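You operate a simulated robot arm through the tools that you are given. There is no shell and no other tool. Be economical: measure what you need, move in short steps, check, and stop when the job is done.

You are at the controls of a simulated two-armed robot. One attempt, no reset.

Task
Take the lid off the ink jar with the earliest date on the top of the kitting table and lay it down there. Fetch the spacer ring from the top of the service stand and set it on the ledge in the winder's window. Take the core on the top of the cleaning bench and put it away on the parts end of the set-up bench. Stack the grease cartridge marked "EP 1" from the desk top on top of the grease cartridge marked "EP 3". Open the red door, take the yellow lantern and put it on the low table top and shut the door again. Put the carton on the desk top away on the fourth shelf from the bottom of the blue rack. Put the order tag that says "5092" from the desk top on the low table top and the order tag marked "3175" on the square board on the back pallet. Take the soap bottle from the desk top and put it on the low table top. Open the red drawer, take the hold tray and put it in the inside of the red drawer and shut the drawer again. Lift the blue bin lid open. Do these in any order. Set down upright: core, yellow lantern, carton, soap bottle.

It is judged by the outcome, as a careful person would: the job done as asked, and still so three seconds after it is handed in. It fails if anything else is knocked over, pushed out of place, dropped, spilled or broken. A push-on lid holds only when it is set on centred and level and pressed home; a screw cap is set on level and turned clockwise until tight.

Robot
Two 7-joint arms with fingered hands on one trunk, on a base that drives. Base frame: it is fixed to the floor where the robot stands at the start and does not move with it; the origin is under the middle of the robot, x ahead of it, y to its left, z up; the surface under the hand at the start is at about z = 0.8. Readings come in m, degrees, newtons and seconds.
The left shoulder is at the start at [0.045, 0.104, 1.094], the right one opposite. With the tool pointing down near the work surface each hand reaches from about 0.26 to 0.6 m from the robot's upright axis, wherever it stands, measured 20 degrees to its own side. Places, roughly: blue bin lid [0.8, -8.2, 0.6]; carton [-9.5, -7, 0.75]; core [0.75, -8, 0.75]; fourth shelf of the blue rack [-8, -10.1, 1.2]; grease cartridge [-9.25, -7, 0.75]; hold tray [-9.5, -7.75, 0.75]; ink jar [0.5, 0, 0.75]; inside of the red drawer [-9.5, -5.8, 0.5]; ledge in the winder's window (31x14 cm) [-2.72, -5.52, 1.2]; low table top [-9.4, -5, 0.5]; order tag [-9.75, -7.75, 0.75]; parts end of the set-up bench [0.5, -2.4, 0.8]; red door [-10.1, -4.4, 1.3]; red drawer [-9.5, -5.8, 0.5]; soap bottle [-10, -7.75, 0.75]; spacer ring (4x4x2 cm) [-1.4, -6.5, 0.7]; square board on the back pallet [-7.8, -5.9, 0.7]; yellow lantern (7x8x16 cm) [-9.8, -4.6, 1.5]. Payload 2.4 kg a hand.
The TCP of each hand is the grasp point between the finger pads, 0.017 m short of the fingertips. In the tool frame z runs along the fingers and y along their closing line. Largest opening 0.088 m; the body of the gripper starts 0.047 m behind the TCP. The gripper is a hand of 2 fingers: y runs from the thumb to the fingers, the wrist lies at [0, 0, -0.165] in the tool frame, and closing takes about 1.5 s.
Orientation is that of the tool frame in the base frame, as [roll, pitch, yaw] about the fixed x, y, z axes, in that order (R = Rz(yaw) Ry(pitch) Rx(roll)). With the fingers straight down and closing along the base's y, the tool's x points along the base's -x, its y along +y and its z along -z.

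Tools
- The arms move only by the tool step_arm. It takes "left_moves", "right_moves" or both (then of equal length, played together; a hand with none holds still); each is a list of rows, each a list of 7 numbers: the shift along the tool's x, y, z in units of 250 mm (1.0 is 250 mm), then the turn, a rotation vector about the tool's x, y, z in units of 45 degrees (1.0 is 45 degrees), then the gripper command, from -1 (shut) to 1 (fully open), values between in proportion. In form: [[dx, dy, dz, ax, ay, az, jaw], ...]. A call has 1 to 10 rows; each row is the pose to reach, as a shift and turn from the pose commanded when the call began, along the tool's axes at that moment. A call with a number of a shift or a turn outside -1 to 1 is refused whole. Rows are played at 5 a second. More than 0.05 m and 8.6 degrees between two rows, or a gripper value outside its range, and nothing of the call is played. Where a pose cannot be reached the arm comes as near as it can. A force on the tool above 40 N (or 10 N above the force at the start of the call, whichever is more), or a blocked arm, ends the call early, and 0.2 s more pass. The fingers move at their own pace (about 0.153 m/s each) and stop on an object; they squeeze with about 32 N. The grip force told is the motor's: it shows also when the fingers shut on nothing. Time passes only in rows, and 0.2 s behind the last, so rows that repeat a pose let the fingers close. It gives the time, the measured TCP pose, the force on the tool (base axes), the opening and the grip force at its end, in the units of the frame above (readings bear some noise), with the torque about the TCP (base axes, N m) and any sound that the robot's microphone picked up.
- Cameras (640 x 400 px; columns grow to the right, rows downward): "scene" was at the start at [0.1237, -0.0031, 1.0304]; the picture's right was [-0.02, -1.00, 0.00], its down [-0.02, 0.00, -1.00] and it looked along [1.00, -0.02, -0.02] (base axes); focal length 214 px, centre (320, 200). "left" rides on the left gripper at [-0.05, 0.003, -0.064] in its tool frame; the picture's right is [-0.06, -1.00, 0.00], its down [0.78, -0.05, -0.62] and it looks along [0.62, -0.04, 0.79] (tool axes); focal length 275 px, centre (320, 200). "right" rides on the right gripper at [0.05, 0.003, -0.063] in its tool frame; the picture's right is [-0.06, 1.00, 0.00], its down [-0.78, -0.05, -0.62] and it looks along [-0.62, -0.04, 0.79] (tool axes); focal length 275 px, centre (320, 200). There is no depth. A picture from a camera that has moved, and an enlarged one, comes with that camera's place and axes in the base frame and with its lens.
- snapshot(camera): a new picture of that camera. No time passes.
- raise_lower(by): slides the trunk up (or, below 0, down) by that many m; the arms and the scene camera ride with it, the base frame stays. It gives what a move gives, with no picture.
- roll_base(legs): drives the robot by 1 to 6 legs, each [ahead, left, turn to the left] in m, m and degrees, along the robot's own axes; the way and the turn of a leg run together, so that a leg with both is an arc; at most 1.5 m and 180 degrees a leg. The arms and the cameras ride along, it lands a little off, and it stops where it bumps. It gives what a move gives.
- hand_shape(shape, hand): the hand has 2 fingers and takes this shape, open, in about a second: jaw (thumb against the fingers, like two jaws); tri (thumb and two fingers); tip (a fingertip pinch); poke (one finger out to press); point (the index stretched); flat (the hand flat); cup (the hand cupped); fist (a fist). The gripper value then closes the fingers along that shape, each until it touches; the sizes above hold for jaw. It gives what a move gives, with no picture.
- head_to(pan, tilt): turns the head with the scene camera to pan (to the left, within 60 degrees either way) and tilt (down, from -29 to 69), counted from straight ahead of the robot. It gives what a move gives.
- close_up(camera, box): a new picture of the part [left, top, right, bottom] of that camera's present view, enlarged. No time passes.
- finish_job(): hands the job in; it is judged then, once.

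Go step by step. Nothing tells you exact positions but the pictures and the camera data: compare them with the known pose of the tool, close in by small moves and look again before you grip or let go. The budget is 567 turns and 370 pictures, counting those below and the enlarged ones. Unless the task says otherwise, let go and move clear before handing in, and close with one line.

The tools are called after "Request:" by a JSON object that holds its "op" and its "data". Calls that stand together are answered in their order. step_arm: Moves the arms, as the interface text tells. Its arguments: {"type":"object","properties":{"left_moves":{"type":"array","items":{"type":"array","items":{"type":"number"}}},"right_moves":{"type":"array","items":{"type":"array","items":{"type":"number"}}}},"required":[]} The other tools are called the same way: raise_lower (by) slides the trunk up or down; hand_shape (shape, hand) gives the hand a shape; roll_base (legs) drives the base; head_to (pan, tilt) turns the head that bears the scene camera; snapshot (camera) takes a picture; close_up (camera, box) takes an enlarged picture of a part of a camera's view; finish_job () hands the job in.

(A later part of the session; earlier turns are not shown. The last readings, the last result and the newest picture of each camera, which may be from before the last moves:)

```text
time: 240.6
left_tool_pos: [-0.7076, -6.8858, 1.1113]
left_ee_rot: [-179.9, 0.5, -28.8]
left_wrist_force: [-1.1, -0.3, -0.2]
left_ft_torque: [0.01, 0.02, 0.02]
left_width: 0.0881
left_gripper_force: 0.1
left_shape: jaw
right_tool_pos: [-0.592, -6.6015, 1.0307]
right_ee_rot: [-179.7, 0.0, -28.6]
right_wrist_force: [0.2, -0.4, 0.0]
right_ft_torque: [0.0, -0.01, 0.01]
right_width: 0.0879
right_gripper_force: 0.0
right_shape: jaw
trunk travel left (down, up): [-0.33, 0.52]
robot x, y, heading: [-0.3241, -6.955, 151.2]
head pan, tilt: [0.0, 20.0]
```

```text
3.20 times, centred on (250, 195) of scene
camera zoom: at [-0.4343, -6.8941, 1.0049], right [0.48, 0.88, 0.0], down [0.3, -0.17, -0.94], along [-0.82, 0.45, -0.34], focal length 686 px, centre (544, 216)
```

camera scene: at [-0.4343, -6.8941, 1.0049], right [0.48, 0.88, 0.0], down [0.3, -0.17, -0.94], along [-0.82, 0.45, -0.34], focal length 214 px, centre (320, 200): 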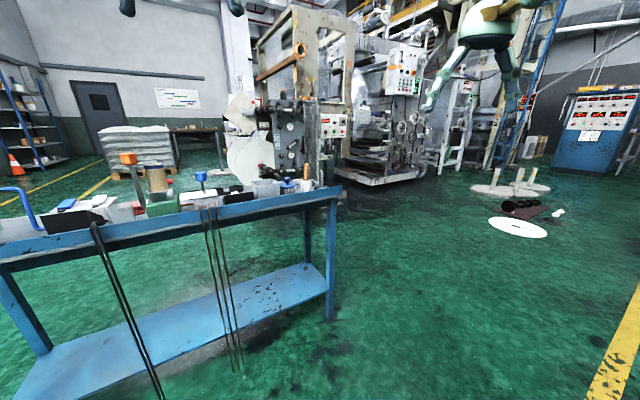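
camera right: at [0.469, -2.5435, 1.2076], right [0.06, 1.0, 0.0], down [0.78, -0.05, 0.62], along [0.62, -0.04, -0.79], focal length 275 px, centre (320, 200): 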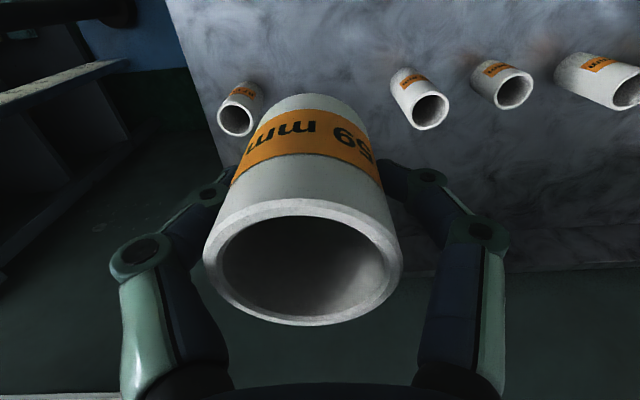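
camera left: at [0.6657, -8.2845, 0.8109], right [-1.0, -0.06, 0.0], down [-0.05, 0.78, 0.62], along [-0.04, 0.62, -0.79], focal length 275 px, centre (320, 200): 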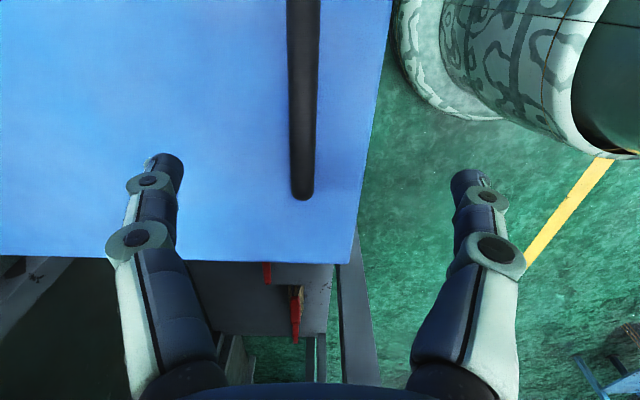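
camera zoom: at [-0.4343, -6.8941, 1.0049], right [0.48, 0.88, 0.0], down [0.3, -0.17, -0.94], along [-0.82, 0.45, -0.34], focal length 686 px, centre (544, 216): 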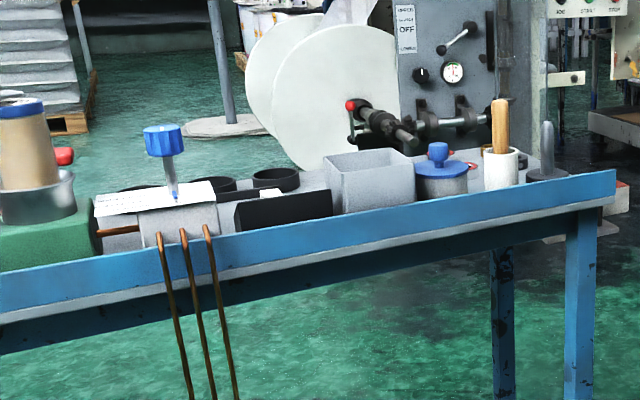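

Request:
{"op": "raise_lower", "data": {"by": 0.3}}

Request:
{"op": "roll_base", "data": {"legs": [[0.45, 0, 0], [0, 0, 8]]}}

Request:
{"op": "head_to", "data": {"pan": 0, "tilt": 40}}

Request:
{"op": "snapshot", "data": {"camera": "scene"}}

```text
time: 243.6
left_tool_pos: [-0.7075, -6.886, 1.4109]
left_ee_rot: [-179.9, 0.5, -28.9]
left_wrist_force: [-0.3, 1.2, 0.2]
left_ft_torque: [-0.02, 0.0, -0.02]
left_width: 0.0878
left_gripper_force: 0.1
left_shape: jaw
right_tool_pos: [-0.5928, -6.6031, 1.3309]
right_ee_rot: [-179.8, 0.0, -28.6]
right_wrist_force: [-0.3, 0.5, 0.6]
right_ft_torque: [-0.02, 0.0, -0.04]
right_width: 0.088
right_gripper_force: 0.0
right_shape: jaw
trunk travel left (down, up): [-0.63, 0.22]
robot x, y, heading: [-0.3262, -6.9561, 151.4]
head pan, tilt: [0.0, 20.0]
```

```text
time: 247.0
left_tool_pos: [-1.1146, -6.72, 1.4114]
left_ee_rot: [-179.9, 0.4, -21.1]
left_wrist_force: [0.3, 0.5, 0.3]
left_ft_torque: [-0.02, -0.01, -0.03]
left_width: 0.088
left_gripper_force: 0.0
left_shape: jaw
right_tool_pos: [-1.039, -6.4228, 1.331]
right_ee_rot: [-179.8, 0.1, -20.7]
right_wrist_force: [-0.5, 0.1, 0.7]
right_ft_torque: [0.02, -0.01, 0.0]
right_width: 0.0882
right_gripper_force: 0.0
right_shape: jaw
trunk travel left (down, up): [-0.63, 0.22]
robot x, y, heading: [-0.7224, -6.7316, 159.3]
head pan, tilt: [0.0, 20.0]
```

```text
time: 247.8
left_tool_pos: [-1.1143, -6.7212, 1.4119]
left_ee_rot: [-179.8, 0.5, -20.9]
left_wrist_force: [0.0, 0.4, 0.3]
left_ft_torque: [-0.02, 0.04, -0.01]
left_width: 0.0879
left_gripper_force: 0.0
left_shape: jaw
right_tool_pos: [-1.039, -6.4227, 1.3291]
right_ee_rot: [-179.8, 0.1, -20.7]
right_wrist_force: [-0.3, 0.1, 0.2]
right_ft_torque: [-0.01, 0.04, 0.0]
right_width: 0.0882
right_gripper_force: 0.1
right_shape: jaw
trunk travel left (down, up): [-0.63, 0.22]
robot x, y, heading: [-0.7265, -6.7336, 159.0]
head pan, tilt: [0.0, 40.0]
```

```text
290 pictures are left
camera scene: at [-0.8298, -6.6946, 1.2752], right [0.36, 0.93, 0.0], down [0.6, -0.23, -0.77], along [-0.72, 0.27, -0.64], focal length 214 px, centre (320, 200)
```

scene: 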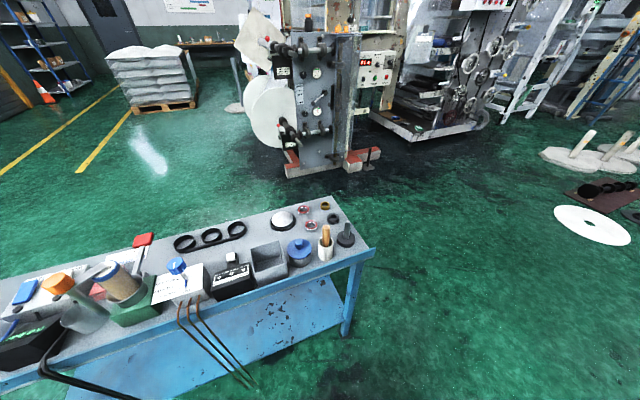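

Request:
{"op": "close_up", "data": {"camera": "scene", "box": [160, 190, 380, 310]}}

Request:
{"op": "close_up", "data": {"camera": "scene", "box": [260, 190, 380, 270]}}

```text
2.91 times, centred on (270, 250) of scene
camera zoom: at [-0.8298, -6.6946, 1.2752], right [0.36, 0.93, 0.0], down [0.6, -0.23, -0.77], along [-0.72, 0.27, -0.64], focal length 624 px, centre (466, 54)
```

zoom: 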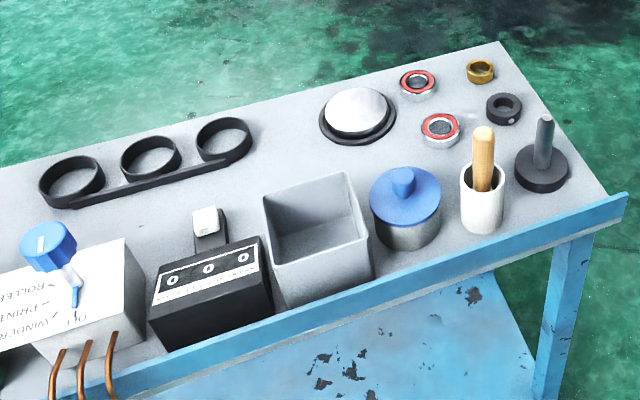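

```text
5.00 times, centred on (320, 230) of scene
camera zoom: at [-0.8298, -6.6946, 1.2752], right [0.36, 0.93, 0.0], down [0.6, -0.23, -0.77], along [-0.72, 0.27, -0.64], focal length 1072 px, centre (320, 50)
```

zoom: 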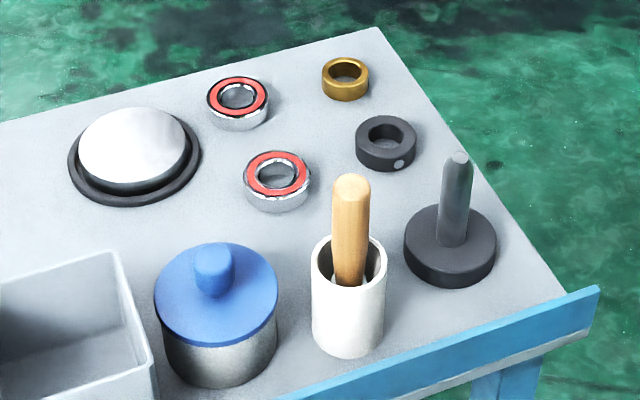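

The candidates: brass plain ring, black collar with set screw, two bearings. The brass plain ring looks like the spacer ring; I move closer and look from the hand camera.

Request:
{"op": "roll_base", "data": {"legs": [[0, 0.15, 0], [0.2, 0, 0]]}}

Request:
{"op": "raise_lower", "data": {"by": -0.25}}

Request:
{"op": "snapshot", "data": {"camera": "right"}}

Request:
{"op": "snapshot", "data": {"camera": "scene"}}

```text
time: 250.4
left_tool_pos: [-1.3588, -6.7888, 1.4113]
left_ee_rot: [-179.8, 0.5, -20.8]
left_wrist_force: [0.0, -0.8, 0.3]
left_ft_torque: [-0.02, 0.01, -0.04]
left_width: 0.0877
left_gripper_force: 0.0
left_shape: jaw
right_tool_pos: [-1.2844, -6.4918, 1.3303]
right_ee_rot: [-179.8, 0.1, -20.5]
right_wrist_force: [-1.4, -0.4, -0.4]
right_ft_torque: [0.0, -0.01, 0.01]
right_width: 0.0879
right_gripper_force: 0.0
right_shape: jaw
trunk travel left (down, up): [-0.63, 0.22]
robot x, y, heading: [-0.9705, -6.806, 159.2]
head pan, tilt: [0.0, 40.0]
```

```text
time: 253.0
left_tool_pos: [-1.3577, -6.7901, 1.161]
left_ee_rot: [-179.9, 0.4, -20.8]
left_wrist_force: [0.4, -0.6, 0.3]
left_ft_torque: [-0.01, 0.03, 0.03]
left_width: 0.0879
left_gripper_force: 0.1
left_shape: jaw
right_tool_pos: [-1.2832, -6.492, 1.0814]
right_ee_rot: [-179.7, 0.1, -20.4]
right_wrist_force: [0.9, -0.7, -0.2]
right_ft_torque: [-0.01, -0.01, 0.01]
right_width: 0.0881
right_gripper_force: 0.1
right_shape: jaw
trunk travel left (down, up): [-0.38, 0.47]
robot x, y, heading: [-0.9707, -6.8024, 159.5]
head pan, tilt: [0.0, 40.0]
```

```text
287 pictures are left
camera right: at [-1.2376, -6.5118, 1.1439], right [-0.41, -0.91, 0.0], down [-0.72, 0.32, 0.62], along [-0.57, 0.25, -0.78], focal length 275 px, centre (320, 200)
```

right: 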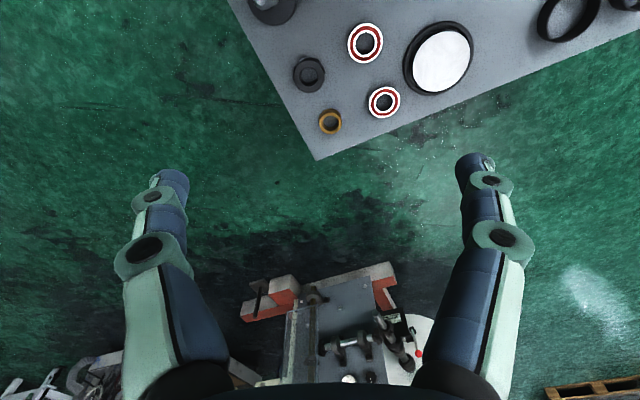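

```text
286 pictures are left
camera scene: at [-1.0767, -6.7621, 1.0239], right [0.35, 0.94, 0.0], down [0.6, -0.23, -0.77], along [-0.72, 0.27, -0.64], focal length 214 px, centre (320, 200)
```

scene: 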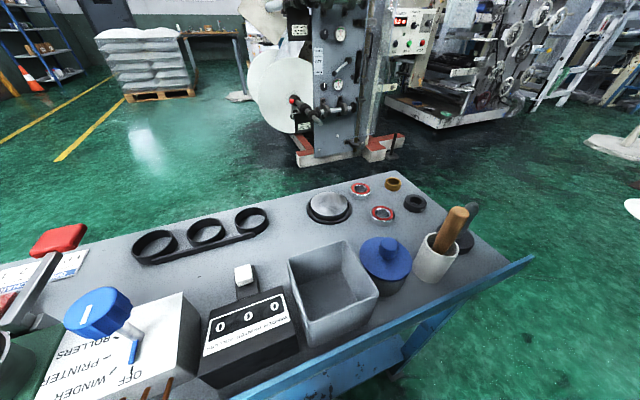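

Brass ring at about (-1.405, -6.455, top 0.725), 38 mm wide — matches. I lower the trunk, edge closer and hover over it.

Request:
{"op": "raise_lower", "data": {"by": -0.14}}

Request:
{"op": "roll_base", "data": {"legs": [[0.05, 0, 0]]}}

Request:
{"op": "snapshot", "data": {"camera": "right"}}

```text
time: 254.6
left_tool_pos: [-1.3572, -6.7899, 1.0214]
left_ee_rot: [-179.9, 0.5, -20.8]
left_wrist_force: [0.9, 0.7, -0.8]
left_ft_torque: [0.04, 0.01, 0.02]
left_width: 0.088
left_gripper_force: 0.2
left_shape: jaw
right_tool_pos: [-1.2824, -6.491, 0.9405]
right_ee_rot: [-179.7, 0.2, -20.5]
right_wrist_force: [0.6, 0.4, 1.2]
right_ft_torque: [-0.02, -0.04, -0.04]
right_width: 0.0883
right_gripper_force: 0.1
right_shape: jaw
trunk travel left (down, up): [-0.24, 0.61]
robot x, y, heading: [-0.9754, -6.8035, 159.2]
head pan, tilt: [0.0, 40.0]
```

```text
time: 255.7
left_tool_pos: [-1.3698, -6.7964, 1.0215]
left_ee_rot: [-179.8, 0.6, -17.9]
left_wrist_force: [-0.5, 0.0, 0.3]
left_ft_torque: [0.0, 0.03, -0.01]
left_width: 0.0877
left_gripper_force: 0.0
left_shape: jaw
right_tool_pos: [-1.3103, -6.4951, 0.9409]
right_ee_rot: [-179.8, 0.0, -17.6]
right_wrist_force: [0.4, 0.2, 0.6]
right_ft_torque: [0.02, 0.04, -0.01]
right_width: 0.0881
right_gripper_force: 0.1
right_shape: jaw
trunk travel left (down, up): [-0.24, 0.61]
robot x, y, heading: [-0.9815, -6.7915, 162.1]
head pan, tilt: [0.0, 40.0]
stopped in leg 1: the robot was blocked; the commanded pose is now the measured one
```

```text
285 pictures are left
camera right: at [-1.2635, -6.5126, 1.004], right [-0.36, -0.93, 0.0], down [-0.73, 0.28, 0.62], along [-0.58, 0.23, -0.78], focal length 275 px, centre (320, 200)
```

right: 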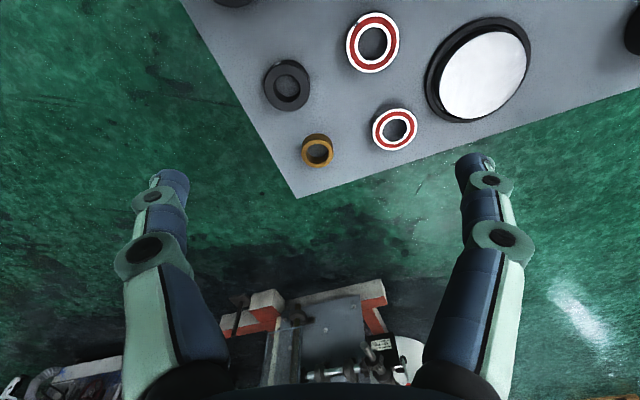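

Request:
{"op": "step_arm", "data": {"right_moves": [[-0.13, -0.016, 0.1, 0, 0, 0, 0.4], [-0.26, -0.03, 0.2, 0, 0, 0, 0.4], [-0.4, -0.048, 0.3, 0, 0, 0, 0.4], [-0.4, -0.048, 0.45, 0, 0, 0, 0.4], [-0.4, -0.048, 0.56, 0, 0, 0, 0.4], [-0.4, -0.048, 0.56, 0, 0, 0, 0.4]]}}

Request:
{"op": "snapshot", "data": {"camera": "right"}}

Request:
{"op": "snapshot", "data": {"camera": "scene"}}

```text
time: 257.1
left_tool_pos: [-1.3684, -6.7954, 1.0214]
left_ee_rot: [-179.9, 0.6, -17.9]
left_wrist_force: [-1.0, -0.2, 0.7]
left_ft_torque: [0.05, -0.03, -0.03]
left_width: 0.0875
left_gripper_force: 0.1
left_shape: jaw
right_tool_pos: [-1.4037, -6.4546, 0.8012]
right_ee_rot: [-179.8, 0.0, -17.6]
right_wrist_force: [0.0, 0.0, -0.1]
right_ft_torque: [0.01, -0.02, -0.01]
right_width: 0.0619
right_gripper_force: 0.1
right_shape: jaw
trunk travel left (down, up): [-0.24, 0.61]
robot x, y, heading: [-0.9792, -6.789, 162.3]
head pan, tilt: [0.0, 40.0]
```

```text
284 pictures are left
camera right: at [-1.3559, -6.471, 0.8641], right [-0.36, -0.93, 0.0], down [-0.73, 0.28, 0.62], along [-0.58, 0.23, -0.78], focal length 275 px, centre (320, 200)
```

right: 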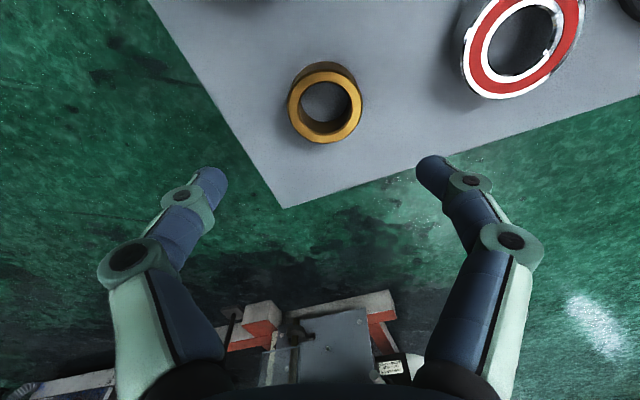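

```text
283 pictures are left
camera scene: at [-1.0951, -6.7532, 0.8835], right [0.31, 0.95, 0.0], down [0.61, -0.2, -0.77], along [-0.73, 0.23, -0.64], focal length 214 px, centre (320, 200)
```

scene: 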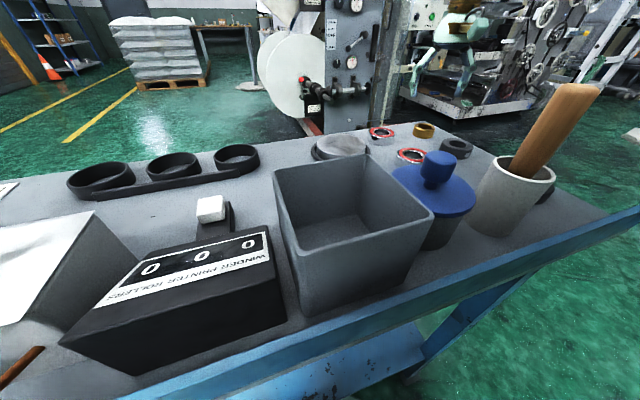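

Request:
{"op": "step_arm", "data": {"right_moves": [[0.008, 0, 0.12, 0, 0, 0, 0.4], [0.008, 0, 0.22, 0, 0, 0, 0.4], [0.008, 0, 0.3, 0, 0, 0, 0.4], [0.008, 0, 0.3, 0, 0, 0, -1], [0.008, 0, 0.3, 0, 0, 0, -1], [0.008, 0, 0.3, 0, 0, 0, -1], [0.008, 0, 0.3, 0, 0, 0, -1], [0.008, 0, 0.3, 0, 0, 0, -1]]}}

Request:
{"op": "snapshot", "data": {"camera": "right"}}

```text
time: 257.9
left_tool_pos: [-1.3665, -6.7967, 1.0224]
left_ee_rot: [-179.7, 0.6, -17.9]
left_wrist_force: [-0.3, 0.2, 0.0]
left_ft_torque: [0.01, -0.01, -0.02]
left_width: 0.0881
left_gripper_force: 0.3
left_shape: jaw
right_tool_pos: [-1.4048, -6.4518, 0.735]
right_ee_rot: [179.9, 1.4, -17.6]
right_wrist_force: [-1.2, 2.0, 23.0]
right_ft_torque: [0.35, -0.15, -0.02]
right_width: 0.0325
right_gripper_force: 29.2
right_shape: jaw
trunk travel left (down, up): [-0.24, 0.61]
robot x, y, heading: [-0.9813, -6.7862, 162.2]
head pan, tilt: [0.0, 40.0]
stopped in row 4 (right hand): the force on the tool passed its limit at 43 N (the readings are from after the stop); the commanded pose is now the measured one
```

```text
282 pictures are left
camera right: at [-1.3566, -6.4707, 0.7974], right [-0.36, -0.93, 0.0], down [-0.72, 0.28, 0.64], along [-0.6, 0.23, -0.77], focal length 275 px, centre (320, 200)
```

right: 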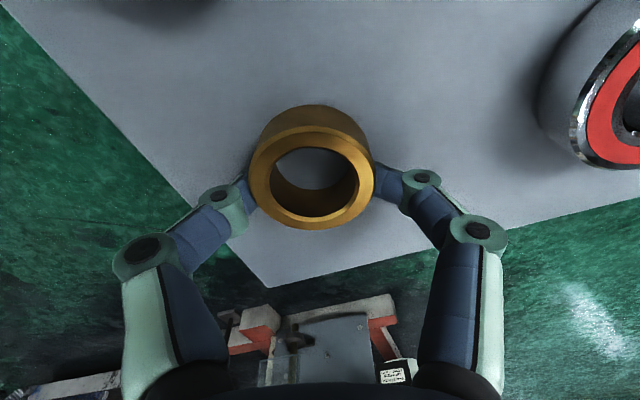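

Request:
{"op": "step_arm", "data": {"right_moves": [[0, 0, -0.008, 0, 0, 0, -1], [0, 0, -0.012, 0, 0, 0, -1], [0, 0, -0.012, 0, 0, 0, -1], [0, 0, -0.1, 0, 0.03, 0, -1], [0, 0, -0.25, 0, 0.03, 0, -1], [0, 0, -0.4, 0, 0.03, 0, -1]]}}

Request:
{"op": "snapshot", "data": {"camera": "right"}}

```text
time: 259.3
left_tool_pos: [-1.3686, -6.7957, 1.0205]
left_ee_rot: [-179.9, 0.6, -17.9]
left_wrist_force: [0.1, 0.1, -0.1]
left_ft_torque: [0.0, 0.03, -0.02]
left_width: 0.0878
left_gripper_force: 0.0
left_shape: jaw
right_tool_pos: [-1.4025, -6.4544, 0.8328]
right_ee_rot: [-179.9, -0.5, -17.6]
right_wrist_force: [-0.1, -0.2, 0.2]
right_ft_torque: [0.0, 0.01, 0.02]
right_width: 0.0323
right_gripper_force: 31.9
right_shape: jaw
trunk travel left (down, up): [-0.24, 0.61]
robot x, y, heading: [-0.9803, -6.7895, 162.2]
head pan, tilt: [0.0, 40.0]
```

```text
281 pictures are left
camera right: at [-1.3561, -6.4711, 0.8957], right [-0.36, -0.93, 0.0], down [-0.74, 0.29, 0.61], along [-0.57, 0.22, -0.79], focal length 275 px, centre (320, 200)
```

right: 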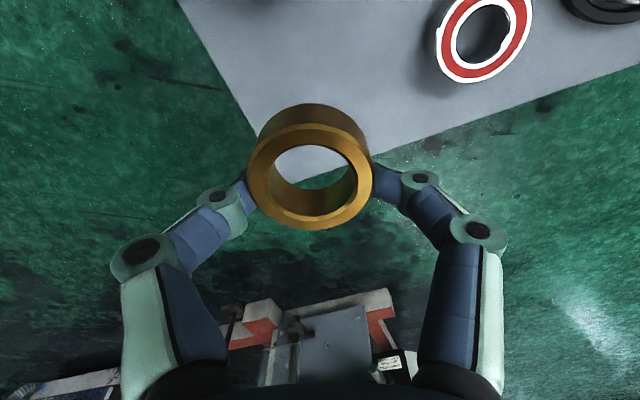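

Ring held. I lift, back away and look at the winder.

Request:
{"op": "raise_lower", "data": {"by": 0.3}}

Request:
{"op": "roll_base", "data": {"legs": [[-0.4, 0, 0], [0, 0, -20]]}}

Request:
{"op": "step_arm", "data": {"right_moves": [[0.15, 0, 0, 0, 0, 0, -1], [0.3, 0, 0, 0, 0, 0, -1], [0.45, 0, 0, 0, 0, 0, -1]]}}

Request:
{"op": "head_to", "data": {"pan": 0, "tilt": 5}}

Request:
{"op": "snapshot", "data": {"camera": "scene"}}

```text
time: 262.3
left_tool_pos: [-1.3703, -6.7961, 1.3215]
left_ee_rot: [-179.9, 0.5, -17.9]
left_wrist_force: [-1.3, 0.2, 1.0]
left_ft_torque: [0.01, 0.0, 0.02]
left_width: 0.088
left_gripper_force: 0.0
left_shape: jaw
right_tool_pos: [-1.4021, -6.4533, 1.1316]
right_ee_rot: [179.9, -0.5, -17.6]
right_wrist_force: [0.7, 0.1, -0.6]
right_ft_torque: [0.0, 0.0, 0.01]
right_width: 0.0323
right_gripper_force: 31.8
right_shape: jaw
trunk travel left (down, up): [-0.54, 0.31]
robot x, y, heading: [-0.9807, -6.7871, 162.2]
head pan, tilt: [0.0, 40.0]
```

```text
time: 265.9
left_tool_pos: [-0.971, -6.784, 1.322]
left_ee_rot: [-179.9, 0.6, -37.9]
left_wrist_force: [0.3, 0.0, 0.5]
left_ft_torque: [0.0, -0.01, -0.01]
left_width: 0.0879
left_gripper_force: 0.2
left_shape: jaw
right_tool_pos: [-0.8853, -6.452, 1.1308]
right_ee_rot: [179.9, -0.4, -37.4]
right_wrist_force: [-0.7, 0.2, -0.7]
right_ft_torque: [-0.01, 0.0, 0.03]
right_width: 0.0324
right_gripper_force: 32.3
right_shape: jaw
trunk travel left (down, up): [-0.54, 0.31]
robot x, y, heading: [-0.6029, -6.912, 142.4]
head pan, tilt: [0.0, 40.0]
```

```text
time: 266.7
left_tool_pos: [-0.9696, -6.7846, 1.3224]
left_ee_rot: [-179.9, 0.6, -37.9]
left_wrist_force: [0.7, -0.8, -0.2]
left_ft_torque: [-0.04, 0.01, 0.01]
left_width: 0.0878
left_gripper_force: 0.1
left_shape: jaw
right_tool_pos: [-0.7941, -6.5217, 1.132]
right_ee_rot: [179.9, -0.4, -37.4]
right_wrist_force: [0.0, 1.0, -0.8]
right_ft_torque: [0.03, -0.01, -0.01]
right_width: 0.0321
right_gripper_force: 32.5
right_shape: jaw
trunk travel left (down, up): [-0.54, 0.31]
robot x, y, heading: [-0.6041, -6.9102, 142.2]
head pan, tilt: [0.0, 40.0]
```

```text
time: 267.7
left_tool_pos: [-0.9693, -6.7851, 1.3218]
left_ee_rot: [-179.8, 0.6, -37.8]
left_wrist_force: [-0.1, -0.4, 0.0]
left_ft_torque: [-0.01, -0.04, 0.02]
left_width: 0.0881
left_gripper_force: 0.0
left_shape: jaw
right_tool_pos: [-0.7962, -6.5221, 1.1327]
right_ee_rot: [179.9, -0.4, -37.4]
right_wrist_force: [0.1, -0.2, -0.8]
right_ft_torque: [0.02, 0.0, 0.0]
right_width: 0.0323
right_gripper_force: 31.8
right_shape: jaw
trunk travel left (down, up): [-0.54, 0.31]
robot x, y, heading: [-0.6003, -6.9077, 142.5]
head pan, tilt: [0.0, 5.0]
```

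```text
280 pictures are left
camera scene: at [-0.6959, -6.8384, 1.2405], right [0.61, 0.79, 0.0], down [0.07, -0.05, -1.0], along [-0.79, 0.61, -0.09], focal length 214 px, centre (320, 200)
```

scene: 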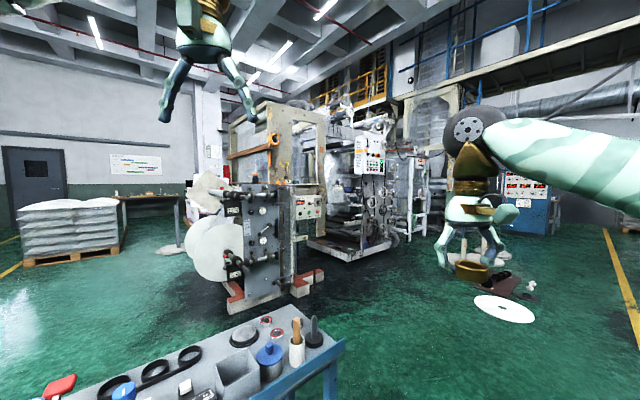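

Request:
{"op": "close_up", "data": {"camera": "scene", "box": [210, 100, 400, 240]}}

```text
2.86 times, centred on (305, 170) of scene
camera zoom: at [-0.6959, -6.8384, 1.2405], right [0.61, 0.79, 0.0], down [0.07, -0.05, -1.0], along [-0.79, 0.61, -0.09], focal length 613 px, centre (363, 286)
```

zoom: 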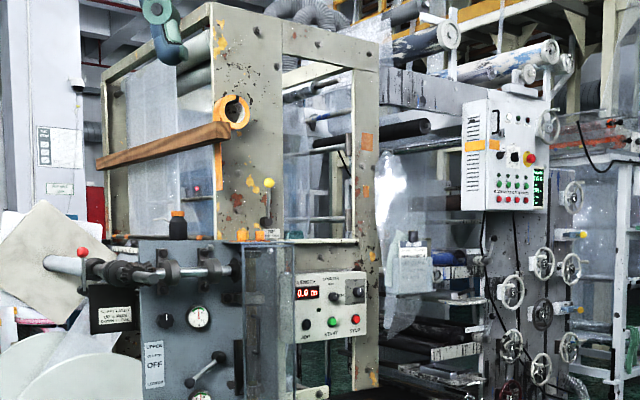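

Request:
{"op": "roll_base", "data": {"legs": [[0, 0, -52.5], [1.35, 0, 0], [0, 0, 90], [0.5, 0, 0]]}}

Request:
{"op": "snapshot", "data": {"camera": "scene"}}

```text
time: 283.3
left_tool_pos: [-1.4585, -5.6864, 1.3212]
left_ee_rot: [-179.9, 0.5, 0.1]
left_wrist_force: [-0.5, 1.1, 0.0]
left_ft_torque: [-0.01, 0.0, 0.02]
left_width: 0.0879
left_gripper_force: 0.1
left_shape: jaw
right_tool_pos: [-1.4826, -5.37, 1.1325]
right_ee_rot: [179.8, -0.5, 0.5]
right_wrist_force: [0.1, 0.9, -1.0]
right_ft_torque: [0.05, 0.02, 0.01]
right_width: 0.0326
right_gripper_force: 32.7
right_shape: jaw
trunk travel left (down, up): [-0.54, 0.31]
robot x, y, heading: [-1.0904, -5.5596, -180.0]
head pan, tilt: [0.0, 5.0]
```

```text
278 pictures are left
camera scene: at [-1.2095, -5.5611, 1.2405], right [0.0, 1.0, 0.0], down [0.09, 0.0, -1.0], along [-1.0, 0.0, -0.09], focal length 214 px, centre (320, 200)
```

scene: 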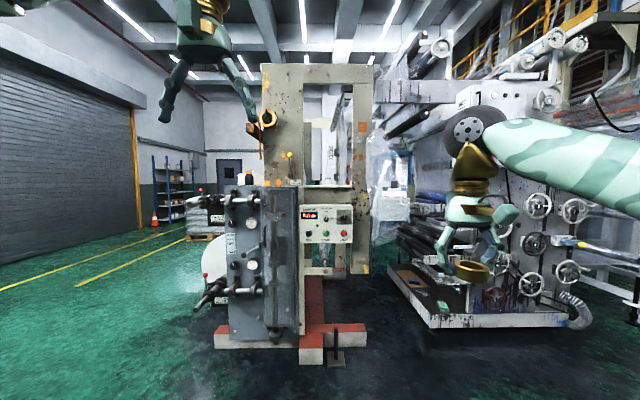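

The window ledge faces the aisle at (-2.72, -5.52, 1.2). I raise the right hand above ledge height, tuck the left, and approach.

Request:
{"op": "step_arm", "data": {"right_moves": [[0, 0, -0.18, 0, 0, 0, -1], [0, 0, -0.36, 0, 0, 0, -1], [0, 0, -0.54, 0, 0, 0, -1], [0, 0, -0.72, 0, 0, 0, -1], [0, 0, -0.78, 0, 0, 0, -1]], "left_moves": [[0.1, 0, 0, 0, 0, 0, 1], [0.2, 0, 0, 0, 0, 0, 1], [0.3, 0, 0, 0, 0, 0, 1], [0.32, 0, 0, 0, 0, 0, 1], [0.32, 0, 0, 0, 0, 0, 1]]}}

Request:
{"op": "roll_base", "data": {"legs": [[0, 0.1, 0], [0.85, 0, 0]]}}

Request:
{"op": "head_to", "data": {"pan": -15, "tilt": 15}}

Request:
{"op": "snapshot", "data": {"camera": "scene"}}

```text
time: 284.5
left_tool_pos: [-1.3777, -5.6877, 1.3207]
left_ee_rot: [-180.0, 0.6, 0.2]
left_wrist_force: [0.8, 0.2, -0.2]
left_ft_torque: [0.04, 0.0, 0.01]
left_width: 0.0879
left_gripper_force: 0.1
left_shape: jaw
right_tool_pos: [-1.4835, -5.3712, 1.3276]
right_ee_rot: [179.9, -0.4, 0.4]
right_wrist_force: [-0.6, -0.1, -0.8]
right_ft_torque: [0.02, 0.01, 0.0]
right_width: 0.0323
right_gripper_force: 31.8
right_shape: jaw
trunk travel left (down, up): [-0.54, 0.31]
robot x, y, heading: [-1.0892, -5.5578, -179.7]
head pan, tilt: [0.0, 5.0]
```

```text
time: 289.7
left_tool_pos: [-2.2176, -5.7808, 1.3209]
left_ee_rot: [-180.0, 0.6, -0.6]
left_wrist_force: [0.4, -0.4, -0.2]
left_ft_torque: [-0.02, 0.01, -0.01]
left_width: 0.0878
left_gripper_force: 0.0
left_shape: jaw
right_tool_pos: [-2.3209, -5.4634, 1.3281]
right_ee_rot: [179.9, -0.5, -0.3]
right_wrist_force: [0.9, -0.7, -0.1]
right_ft_torque: [-0.02, 0.04, -0.03]
right_width: 0.0326
right_gripper_force: 32.4
right_shape: jaw
trunk travel left (down, up): [-0.54, 0.31]
robot x, y, heading: [-1.933, -5.6581, 179.6]
head pan, tilt: [0.0, 5.0]
```

```text
time: 290.4
left_tool_pos: [-2.2166, -5.7799, 1.3214]
left_ee_rot: [-180.0, 0.7, -0.6]
left_wrist_force: [-0.4, -0.1, 0.1]
left_ft_torque: [-0.04, 0.02, -0.01]
left_width: 0.0882
left_gripper_force: 0.1
left_shape: jaw
right_tool_pos: [-2.3187, -5.4627, 1.3268]
right_ee_rot: [179.9, -0.5, -0.2]
right_wrist_force: [-0.7, 0.6, -1.0]
right_ft_torque: [-0.02, -0.02, 0.01]
right_width: 0.0322
right_gripper_force: 32.4
right_shape: jaw
trunk travel left (down, up): [-0.54, 0.31]
robot x, y, heading: [-1.9265, -5.6542, 179.5]
head pan, tilt: [-15.0, 15.0]
```

```text
277 pictures are left
camera scene: at [-2.0461, -5.6329, 1.2244], right [0.27, 0.96, 0.0], down [0.25, -0.07, -0.97], along [-0.93, 0.26, -0.26], focal length 214 px, centre (320, 200)
```

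scene: 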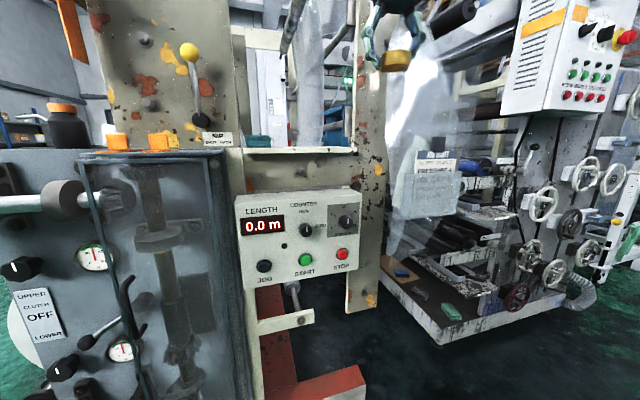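

Request:
{"op": "roll_base", "data": {"legs": [[0.27, 0, 0.5]]}}

Request:
{"op": "snapshot", "data": {"camera": "right"}}

Request:
{"op": "snapshot", "data": {"camera": "scene"}}

```text
time: 292.3
left_tool_pos: [-2.4853, -5.7793, 1.3213]
left_ee_rot: [-179.8, 0.6, -0.3]
left_wrist_force: [0.4, 0.4, 0.8]
left_ft_torque: [0.04, 0.0, 0.04]
left_width: 0.0878
left_gripper_force: 0.1
left_shape: jaw
right_tool_pos: [-2.5888, -5.4633, 1.327]
right_ee_rot: [-180.0, -0.5, 0.0]
right_wrist_force: [0.0, -0.2, -0.5]
right_ft_torque: [0.0, -0.01, -0.06]
right_width: 0.0324
right_gripper_force: 32.2
right_shape: jaw
trunk travel left (down, up): [-0.54, 0.31]
robot x, y, heading: [-2.1987, -5.6522, 179.7]
head pan, tilt: [-15.0, 15.0]
```

```text
276 pictures are left
camera right: at [-2.5398, -5.4657, 1.3913], right [-0.06, -1.0, 0.0], down [-0.79, 0.05, 0.61], along [-0.61, 0.04, -0.79], focal length 275 px, centre (320, 200)
```

right: 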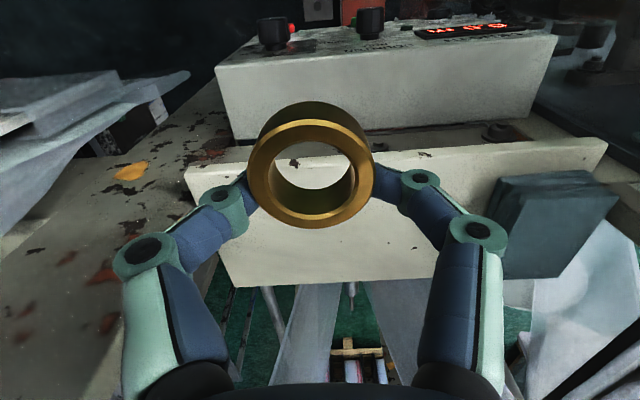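

```text
275 pictures are left
camera scene: at [-2.3141, -5.6318, 1.2242], right [0.26, 0.96, 0.0], down [0.25, -0.07, -0.97], along [-0.93, 0.25, -0.26], focal length 214 px, centre (320, 200)
```

scene: 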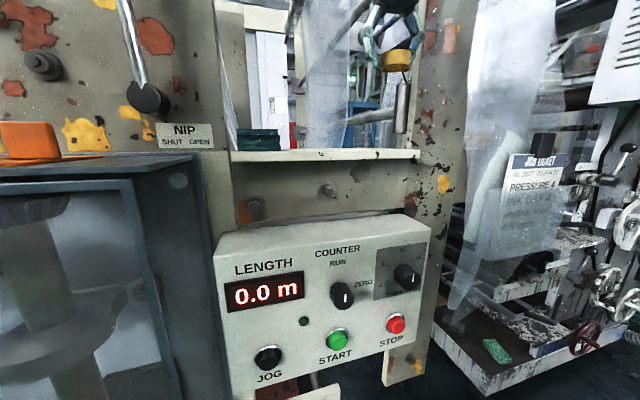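

Request:
{"op": "step_arm", "data": {"right_moves": [[-0.17, -0.02, 0, 0, 0, 0, -1], [-0.34, -0.04, 0, 0, 0, 0, -1], [-0.51, -0.05, 0, 0, 0, 0, -1], [-0.51, -0.05, 0.1, 0, 0, 0, -1], [-0.51, -0.05, 0.22, 0, 0, 0, -1], [-0.51, -0.05, 0.3, 0, 0, 0, -1]]}}

Request:
{"op": "snapshot", "data": {"camera": "scene"}}

Request:
{"op": "snapshot", "data": {"camera": "right"}}

```text
time: 293.7
left_tool_pos: [-2.4839, -5.7811, 1.3209]
left_ee_rot: [-179.9, 0.6, -0.3]
left_wrist_force: [1.0, 0.6, 0.1]
left_ft_torque: [-0.01, -0.03, 0.01]
left_width: 0.088
left_gripper_force: 0.0
left_shape: jaw
right_tool_pos: [-2.7155, -5.4511, 1.2531]
right_ee_rot: [180.0, -0.4, 0.0]
right_wrist_force: [0.1, -0.2, -0.5]
right_ft_torque: [0.0, 0.0, 0.0]
right_width: 0.0329
right_gripper_force: 31.3
right_shape: jaw
right hand out of reach, approached as far as the arm can: row 3
trunk travel left (down, up): [-0.54, 0.31]
robot x, y, heading: [-2.1955, -5.6534, 179.7]
head pan, tilt: [-15.0, 15.0]
```

```text
274 pictures are left
camera scene: at [-2.3134, -5.6316, 1.2243], right [0.26, 0.96, 0.0], down [0.25, -0.07, -0.97], along [-0.93, 0.25, -0.26], focal length 214 px, centre (320, 200)
```

scene: 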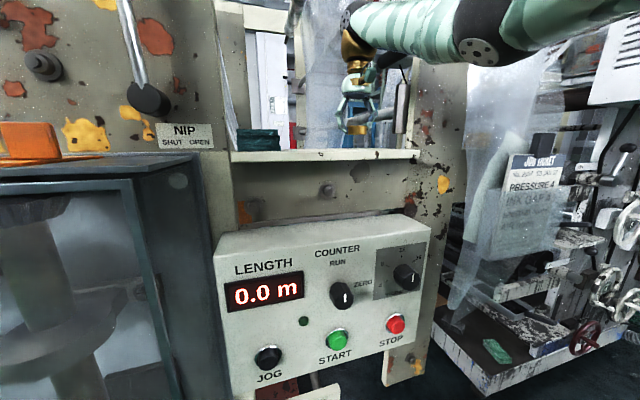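

```text
273 pictures are left
camera right: at [-2.666, -5.4536, 1.3164], right [-0.06, -1.0, 0.0], down [-0.79, 0.05, 0.61], along [-0.61, 0.04, -0.79], focal length 275 px, centre (320, 200)
```

right: 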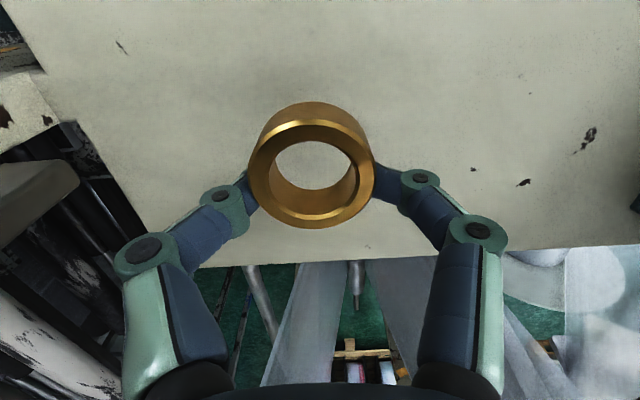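

Request:
{"op": "step_arm", "data": {"right_moves": [[0, -0.04, 0.03, 0, 0, 0, -1], [0, -0.04, 0.05, 0, 0, 0, -1], [0, -0.04, 0.07, 0, 0, 0, -1], [0, -0.04, 0.09, 0, 0, 0, -1]]}}

Request:
{"op": "close_up", "data": {"camera": "scene", "box": [300, 70, 440, 180]}}

```text
time: 294.7
left_tool_pos: [-2.4851, -5.78, 1.322]
left_ee_rot: [-179.9, 0.6, -0.3]
left_wrist_force: [0.5, -0.4, 0.0]
left_ft_torque: [-0.03, -0.03, 0.01]
left_width: 0.0878
left_gripper_force: 0.1
left_shape: jaw
right_tool_pos: [-2.7142, -5.441, 1.2298]
right_ee_rot: [179.9, -0.4, -0.1]
right_wrist_force: [0.0, -0.2, -0.4]
right_ft_torque: [0.02, -0.01, 0.01]
right_width: 0.0324
right_gripper_force: 31.7
right_shape: jaw
trunk travel left (down, up): [-0.54, 0.31]
robot x, y, heading: [-2.1978, -5.6571, 179.7]
head pan, tilt: [-15.0, 15.0]
```

```text
3.64 times, centred on (370, 125) of scene
camera zoom: at [-2.3133, -5.6318, 1.2243], right [0.26, 0.96, 0.0], down [0.25, -0.07, -0.97], along [-0.93, 0.25, -0.26], focal length 780 px, centre (138, 473)
```

zoom: 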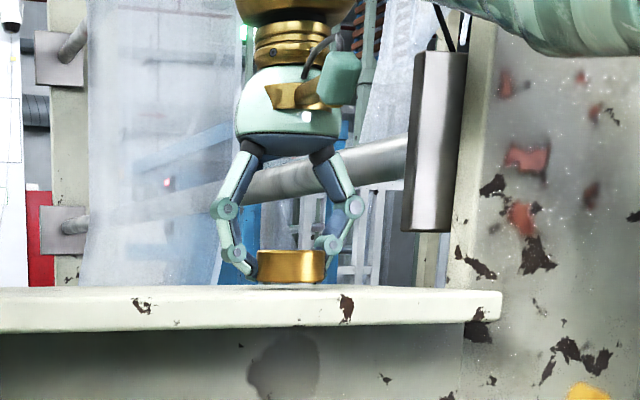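

Request:
{"op": "step_arm", "data": {"right_moves": [[0, 0.08, 0, 0, 0, 0, -1], [0, 0.08, 0.015, 0, 0, 0, -1], [0, 0.08, 0.03, 0, 0, 0, -1], [0, 0.08, 0.04, 0, 0, 0, -1]]}}

Request:
{"op": "close_up", "data": {"camera": "scene", "box": [300, 90, 420, 180]}}

```text
time: 295.9
left_tool_pos: [-2.4829, -5.7806, 1.3211]
left_ee_rot: [-179.7, 0.7, -0.3]
left_wrist_force: [-1.2, 0.5, 0.9]
left_ft_torque: [0.02, -0.01, 0.0]
left_width: 0.0879
left_gripper_force: 0.1
left_shape: jaw
right_tool_pos: [-2.7144, -5.4636, 1.2234]
right_ee_rot: [179.8, 0.3, 0.2]
right_wrist_force: [0.8, -1.5, 13.5]
right_ft_torque: [0.17, -0.02, 0.0]
right_width: 0.0335
right_gripper_force: 31.9
right_shape: jaw
trunk travel left (down, up): [-0.54, 0.31]
robot x, y, heading: [-2.1971, -5.6561, 179.6]
head pan, tilt: [-15.0, 15.0]
stopped in row 4 (right hand): the force on the tool passed its limit at 40 N (the readings are from after the stop); the commanded pose is now the measured one
```

```text
4.44 times, centred on (360, 135) of scene
camera zoom: at [-2.3121, -5.6323, 1.2243], right [0.26, 0.97, 0.0], down [0.25, -0.07, -0.97], along [-0.93, 0.25, -0.26], focal length 953 px, centre (142, 489)
```

zoom: 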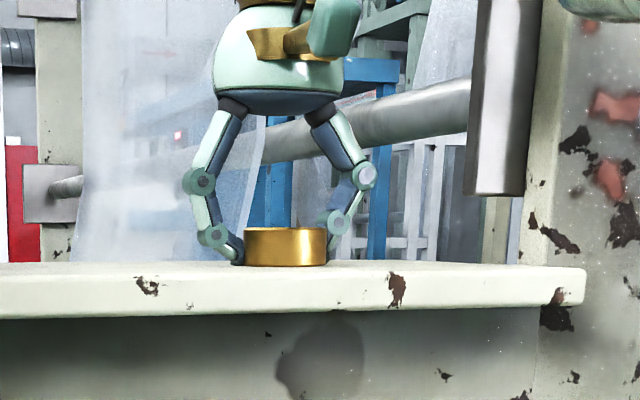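

Ring rests on the ledge. Release and lift off.

Request:
{"op": "step_arm", "data": {"right_moves": [[0, 0, -0.004, 0, 0, 0, -0.2], [0, 0, -0.004, 0, 0, 0, 0.3], [0, 0, -0.004, 0, 0, 0, 0.5], [0, 0, -0.004, 0, 0, 0, 0.5], [0, 0, -0.1, 0, 0, 0, 0.5], [0, 0, -0.2, 0, 0, 0, 0.5], [0, 0, -0.3, 0, 0, 0, 0.5]]}}

Request:
{"op": "snapshot", "data": {"camera": "scene"}}

```text
time: 297.5
left_tool_pos: [-2.483, -5.7801, 1.3218]
left_ee_rot: [-179.8, 0.6, -0.2]
left_wrist_force: [1.1, -0.4, 0.3]
left_ft_torque: [-0.01, 0.0, -0.02]
left_width: 0.0879
left_gripper_force: 0.0
left_shape: jaw
right_tool_pos: [-2.7145, -5.4627, 1.2961]
right_ee_rot: [179.9, 0.0, 0.1]
right_wrist_force: [-0.1, 1.1, 0.1]
right_ft_torque: [0.01, 0.02, 0.01]
right_width: 0.0658
right_gripper_force: 0.0
right_shape: jaw
trunk travel left (down, up): [-0.54, 0.31]
robot x, y, heading: [-2.191, -5.6551, 179.7]
head pan, tilt: [-15.0, 15.0]
```

```text
270 pictures are left
camera scene: at [-2.3131, -5.6322, 1.2243], right [0.26, 0.96, 0.0], down [0.25, -0.07, -0.97], along [-0.93, 0.25, -0.26], focal length 214 px, centre (320, 200)
```

scene: 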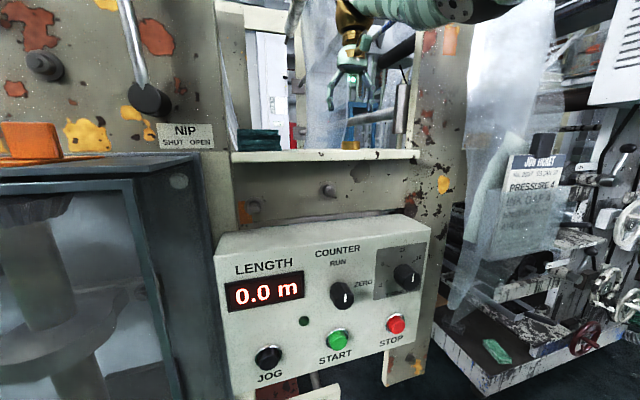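

Ring placed. I back out to the aisle and head around the cart toward the far side.

Request:
{"op": "roll_base", "data": {"legs": [[-1.5, 0, 0], [0, 0, 90], [1.5, 0, 0], [1.4, 0, 0], [0, 0, -90]]}}

Request:
{"op": "head_to", "data": {"pan": 0, "tilt": 8}}

Request:
{"op": "snapshot", "data": {"camera": "scene"}}

```text
time: 326.2
left_tool_pos: [-0.9716, -8.6975, 1.3209]
left_ee_rot: [-179.9, 0.5, 1.3]
left_wrist_force: [0.3, 0.3, 0.3]
left_ft_torque: [0.01, -0.02, 0.0]
left_width: 0.0881
left_gripper_force: 0.0
left_shape: jaw
right_tool_pos: [-1.2154, -8.3881, 1.2959]
right_ee_rot: [179.8, 0.0, 1.9]
right_wrist_force: [-0.2, 0.0, 0.2]
right_ft_torque: [-0.01, 0.0, -0.01]
right_width: 0.0659
right_gripper_force: 0.1
right_shape: jaw
trunk travel left (down, up): [-0.54, 0.31]
robot x, y, heading: [-0.6868, -8.5626, -178.3]
head pan, tilt: [-15.0, 15.0]
```

```text
time: 327.0
left_tool_pos: [-0.9726, -8.6977, 1.3213]
left_ee_rot: [-179.9, 0.6, 1.6]
left_wrist_force: [0.2, -0.1, -0.6]
left_ft_torque: [0.02, 0.0, 0.01]
left_width: 0.0879
left_gripper_force: 0.1
left_shape: jaw
right_tool_pos: [-1.2148, -8.3855, 1.2963]
right_ee_rot: [179.9, 0.0, 1.9]
right_wrist_force: [-0.5, 0.1, -0.5]
right_ft_torque: [-0.01, -0.02, 0.03]
right_width: 0.0659
right_gripper_force: 0.1
right_shape: jaw
trunk travel left (down, up): [-0.54, 0.31]
robot x, y, heading: [-0.6886, -8.5644, -178.3]
head pan, tilt: [0.0, 8.0]
```

```text
269 pictures are left
camera scene: at [-0.8082, -8.5681, 1.2357], right [-0.03, 1.0, 0.0], down [0.14, 0.0, -0.99], along [-0.99, -0.03, -0.14], focal length 214 px, centre (320, 200)
```

scene: 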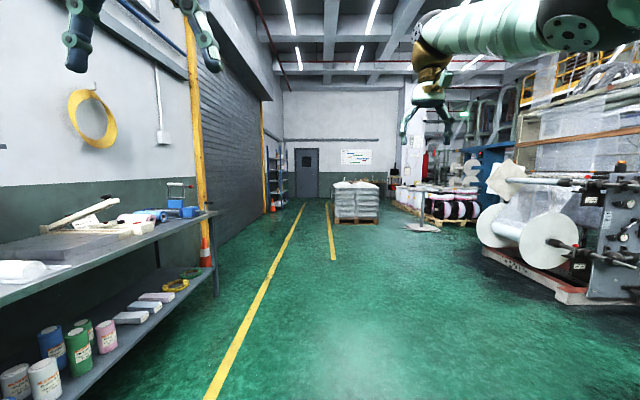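

Request:
{"op": "step_arm", "data": {"right_moves": [[0.12, 0, 0, 0, 0, 0, 0.5], [0.25, 0, 0, 0, 0, 0, 0.5], [0.4, 0, 0, 0, 0, 0, 0.5], [0.55, 0, 0, 0, 0, 0, 0.5]]}}

Request:
{"op": "roll_base", "data": {"legs": [[0, 0, -1.7], [1.5, 0, 0], [1.5, 0, 0], [1.5, 0, 0]]}}

Request:
{"op": "snapshot", "data": {"camera": "scene"}}

```text
time: 328.0
left_tool_pos: [-0.971, -8.6975, 1.3226]
left_ee_rot: [-180.0, 0.6, 1.4]
left_wrist_force: [-0.2, 0.3, 0.3]
left_ft_torque: [0.01, 0.01, 0.01]
left_width: 0.0879
left_gripper_force: 0.1
left_shape: jaw
right_tool_pos: [-1.0751, -8.3819, 1.2959]
right_ee_rot: [179.9, 0.0, 1.8]
right_wrist_force: [0.3, 0.0, 1.3]
right_ft_torque: [-0.01, -0.01, -0.01]
right_width: 0.0659
right_gripper_force: 0.0
right_shape: jaw
trunk travel left (down, up): [-0.54, 0.31]
robot x, y, heading: [-0.6871, -8.5644, -178.4]
head pan, tilt: [0.0, 8.0]
```

```text
time: 349.9
left_tool_pos: [-5.4906, -8.4709, 1.3221]
left_ee_rot: [-179.8, 0.6, -5.6]
left_wrist_force: [-0.1, 0.1, 0.5]
left_ft_torque: [-0.04, -0.02, -0.03]
left_width: 0.088
left_gripper_force: 0.2
left_shape: jaw
right_tool_pos: [-5.5556, -8.145, 1.2975]
right_ee_rot: [180.0, 0.1, -5.2]
right_wrist_force: [-0.5, 0.2, 0.3]
right_ft_torque: [0.02, 0.01, 0.02]
right_width: 0.0659
right_gripper_force: 0.0
right_shape: jaw
trunk travel left (down, up): [-0.54, 0.31]
robot x, y, heading: [-5.1905, -8.3774, 174.6]
head pan, tilt: [0.0, 8.0]
```

```text
268 pictures are left
camera scene: at [-5.3106, -8.3616, 1.2357], right [0.1, 1.0, 0.0], down [0.14, -0.01, -0.99], along [-0.99, 0.09, -0.14], focal length 214 px, centre (320, 200)
```

scene: 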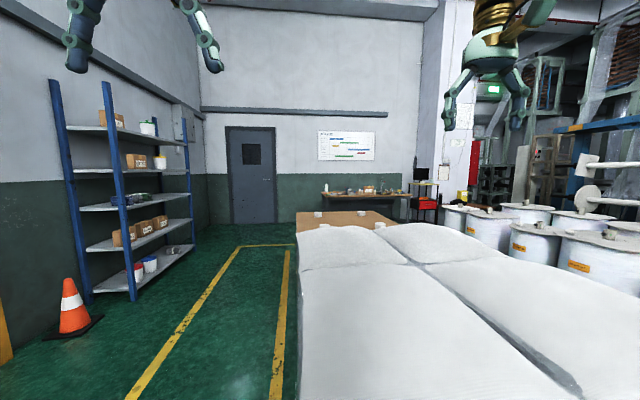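

The sack pallet is just ahead; I shift left onto the marked lane before going on.

Request:
{"op": "roll_base", "data": {"legs": [[0, 0.8, 5.4], [1.5, 0, 0], [1.0, 0, 0]]}}

Request:
{"op": "head_to", "data": {"pan": -30, "tilt": 15}}

Request:
{"op": "snapshot", "data": {"camera": "scene"}}

```text
time: 366.0
left_tool_pos: [-8.0264, -9.3583, 1.3213]
left_ee_rot: [-179.9, 0.5, 2.3]
left_wrist_force: [-0.2, 0.3, 0.0]
left_ft_torque: [-0.04, -0.02, 0.02]
left_width: 0.0878
left_gripper_force: 0.0
left_shape: jaw
right_tool_pos: [-8.1364, -9.0468, 1.2961]
right_ee_rot: [179.9, -0.1, 2.7]
right_wrist_force: [-0.5, 0.5, 0.1]
right_ft_torque: [0.02, -0.02, 0.01]
right_width: 0.0659
right_gripper_force: 0.1
right_shape: jaw
trunk travel left (down, up): [-0.54, 0.31]
robot x, y, heading: [-7.7434, -9.2197, -177.3]
head pan, tilt: [0.0, 8.0]
```

```text
time: 367.0
left_tool_pos: [-8.0266, -9.3596, 1.3219]
left_ee_rot: [-179.8, 0.6, 2.3]
left_wrist_force: [-0.4, -0.4, 0.1]
left_ft_torque: [-0.01, -0.03, -0.05]
left_width: 0.0879
left_gripper_force: 0.0
left_shape: jaw
right_tool_pos: [-8.1363, -9.0452, 1.2966]
right_ee_rot: [179.9, 0.1, 2.9]
right_wrist_force: [0.3, 0.2, 0.7]
right_ft_torque: [0.0, 0.01, 0.01]
right_width: 0.066
right_gripper_force: 0.0
right_shape: jaw
trunk travel left (down, up): [-0.54, 0.31]
robot x, y, heading: [-7.7449, -9.2206, -177.6]
head pan, tilt: [-30.0, 15.0]
```

```text
267 pictures are left
camera scene: at [-7.8548, -9.18, 1.2244], right [0.46, 0.89, 0.0], down [0.23, -0.12, -0.97], along [-0.86, 0.45, -0.26], focal length 214 px, centre (320, 200)
```

scene: 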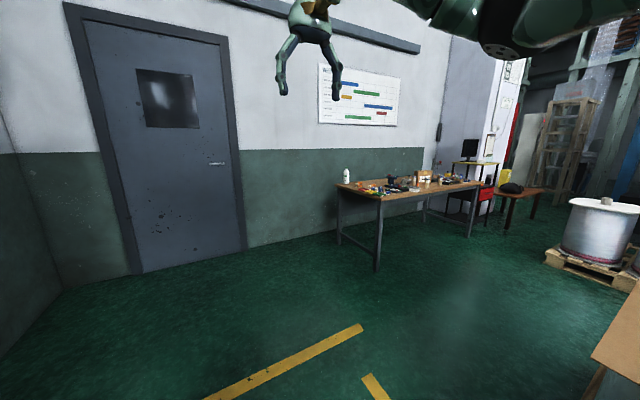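

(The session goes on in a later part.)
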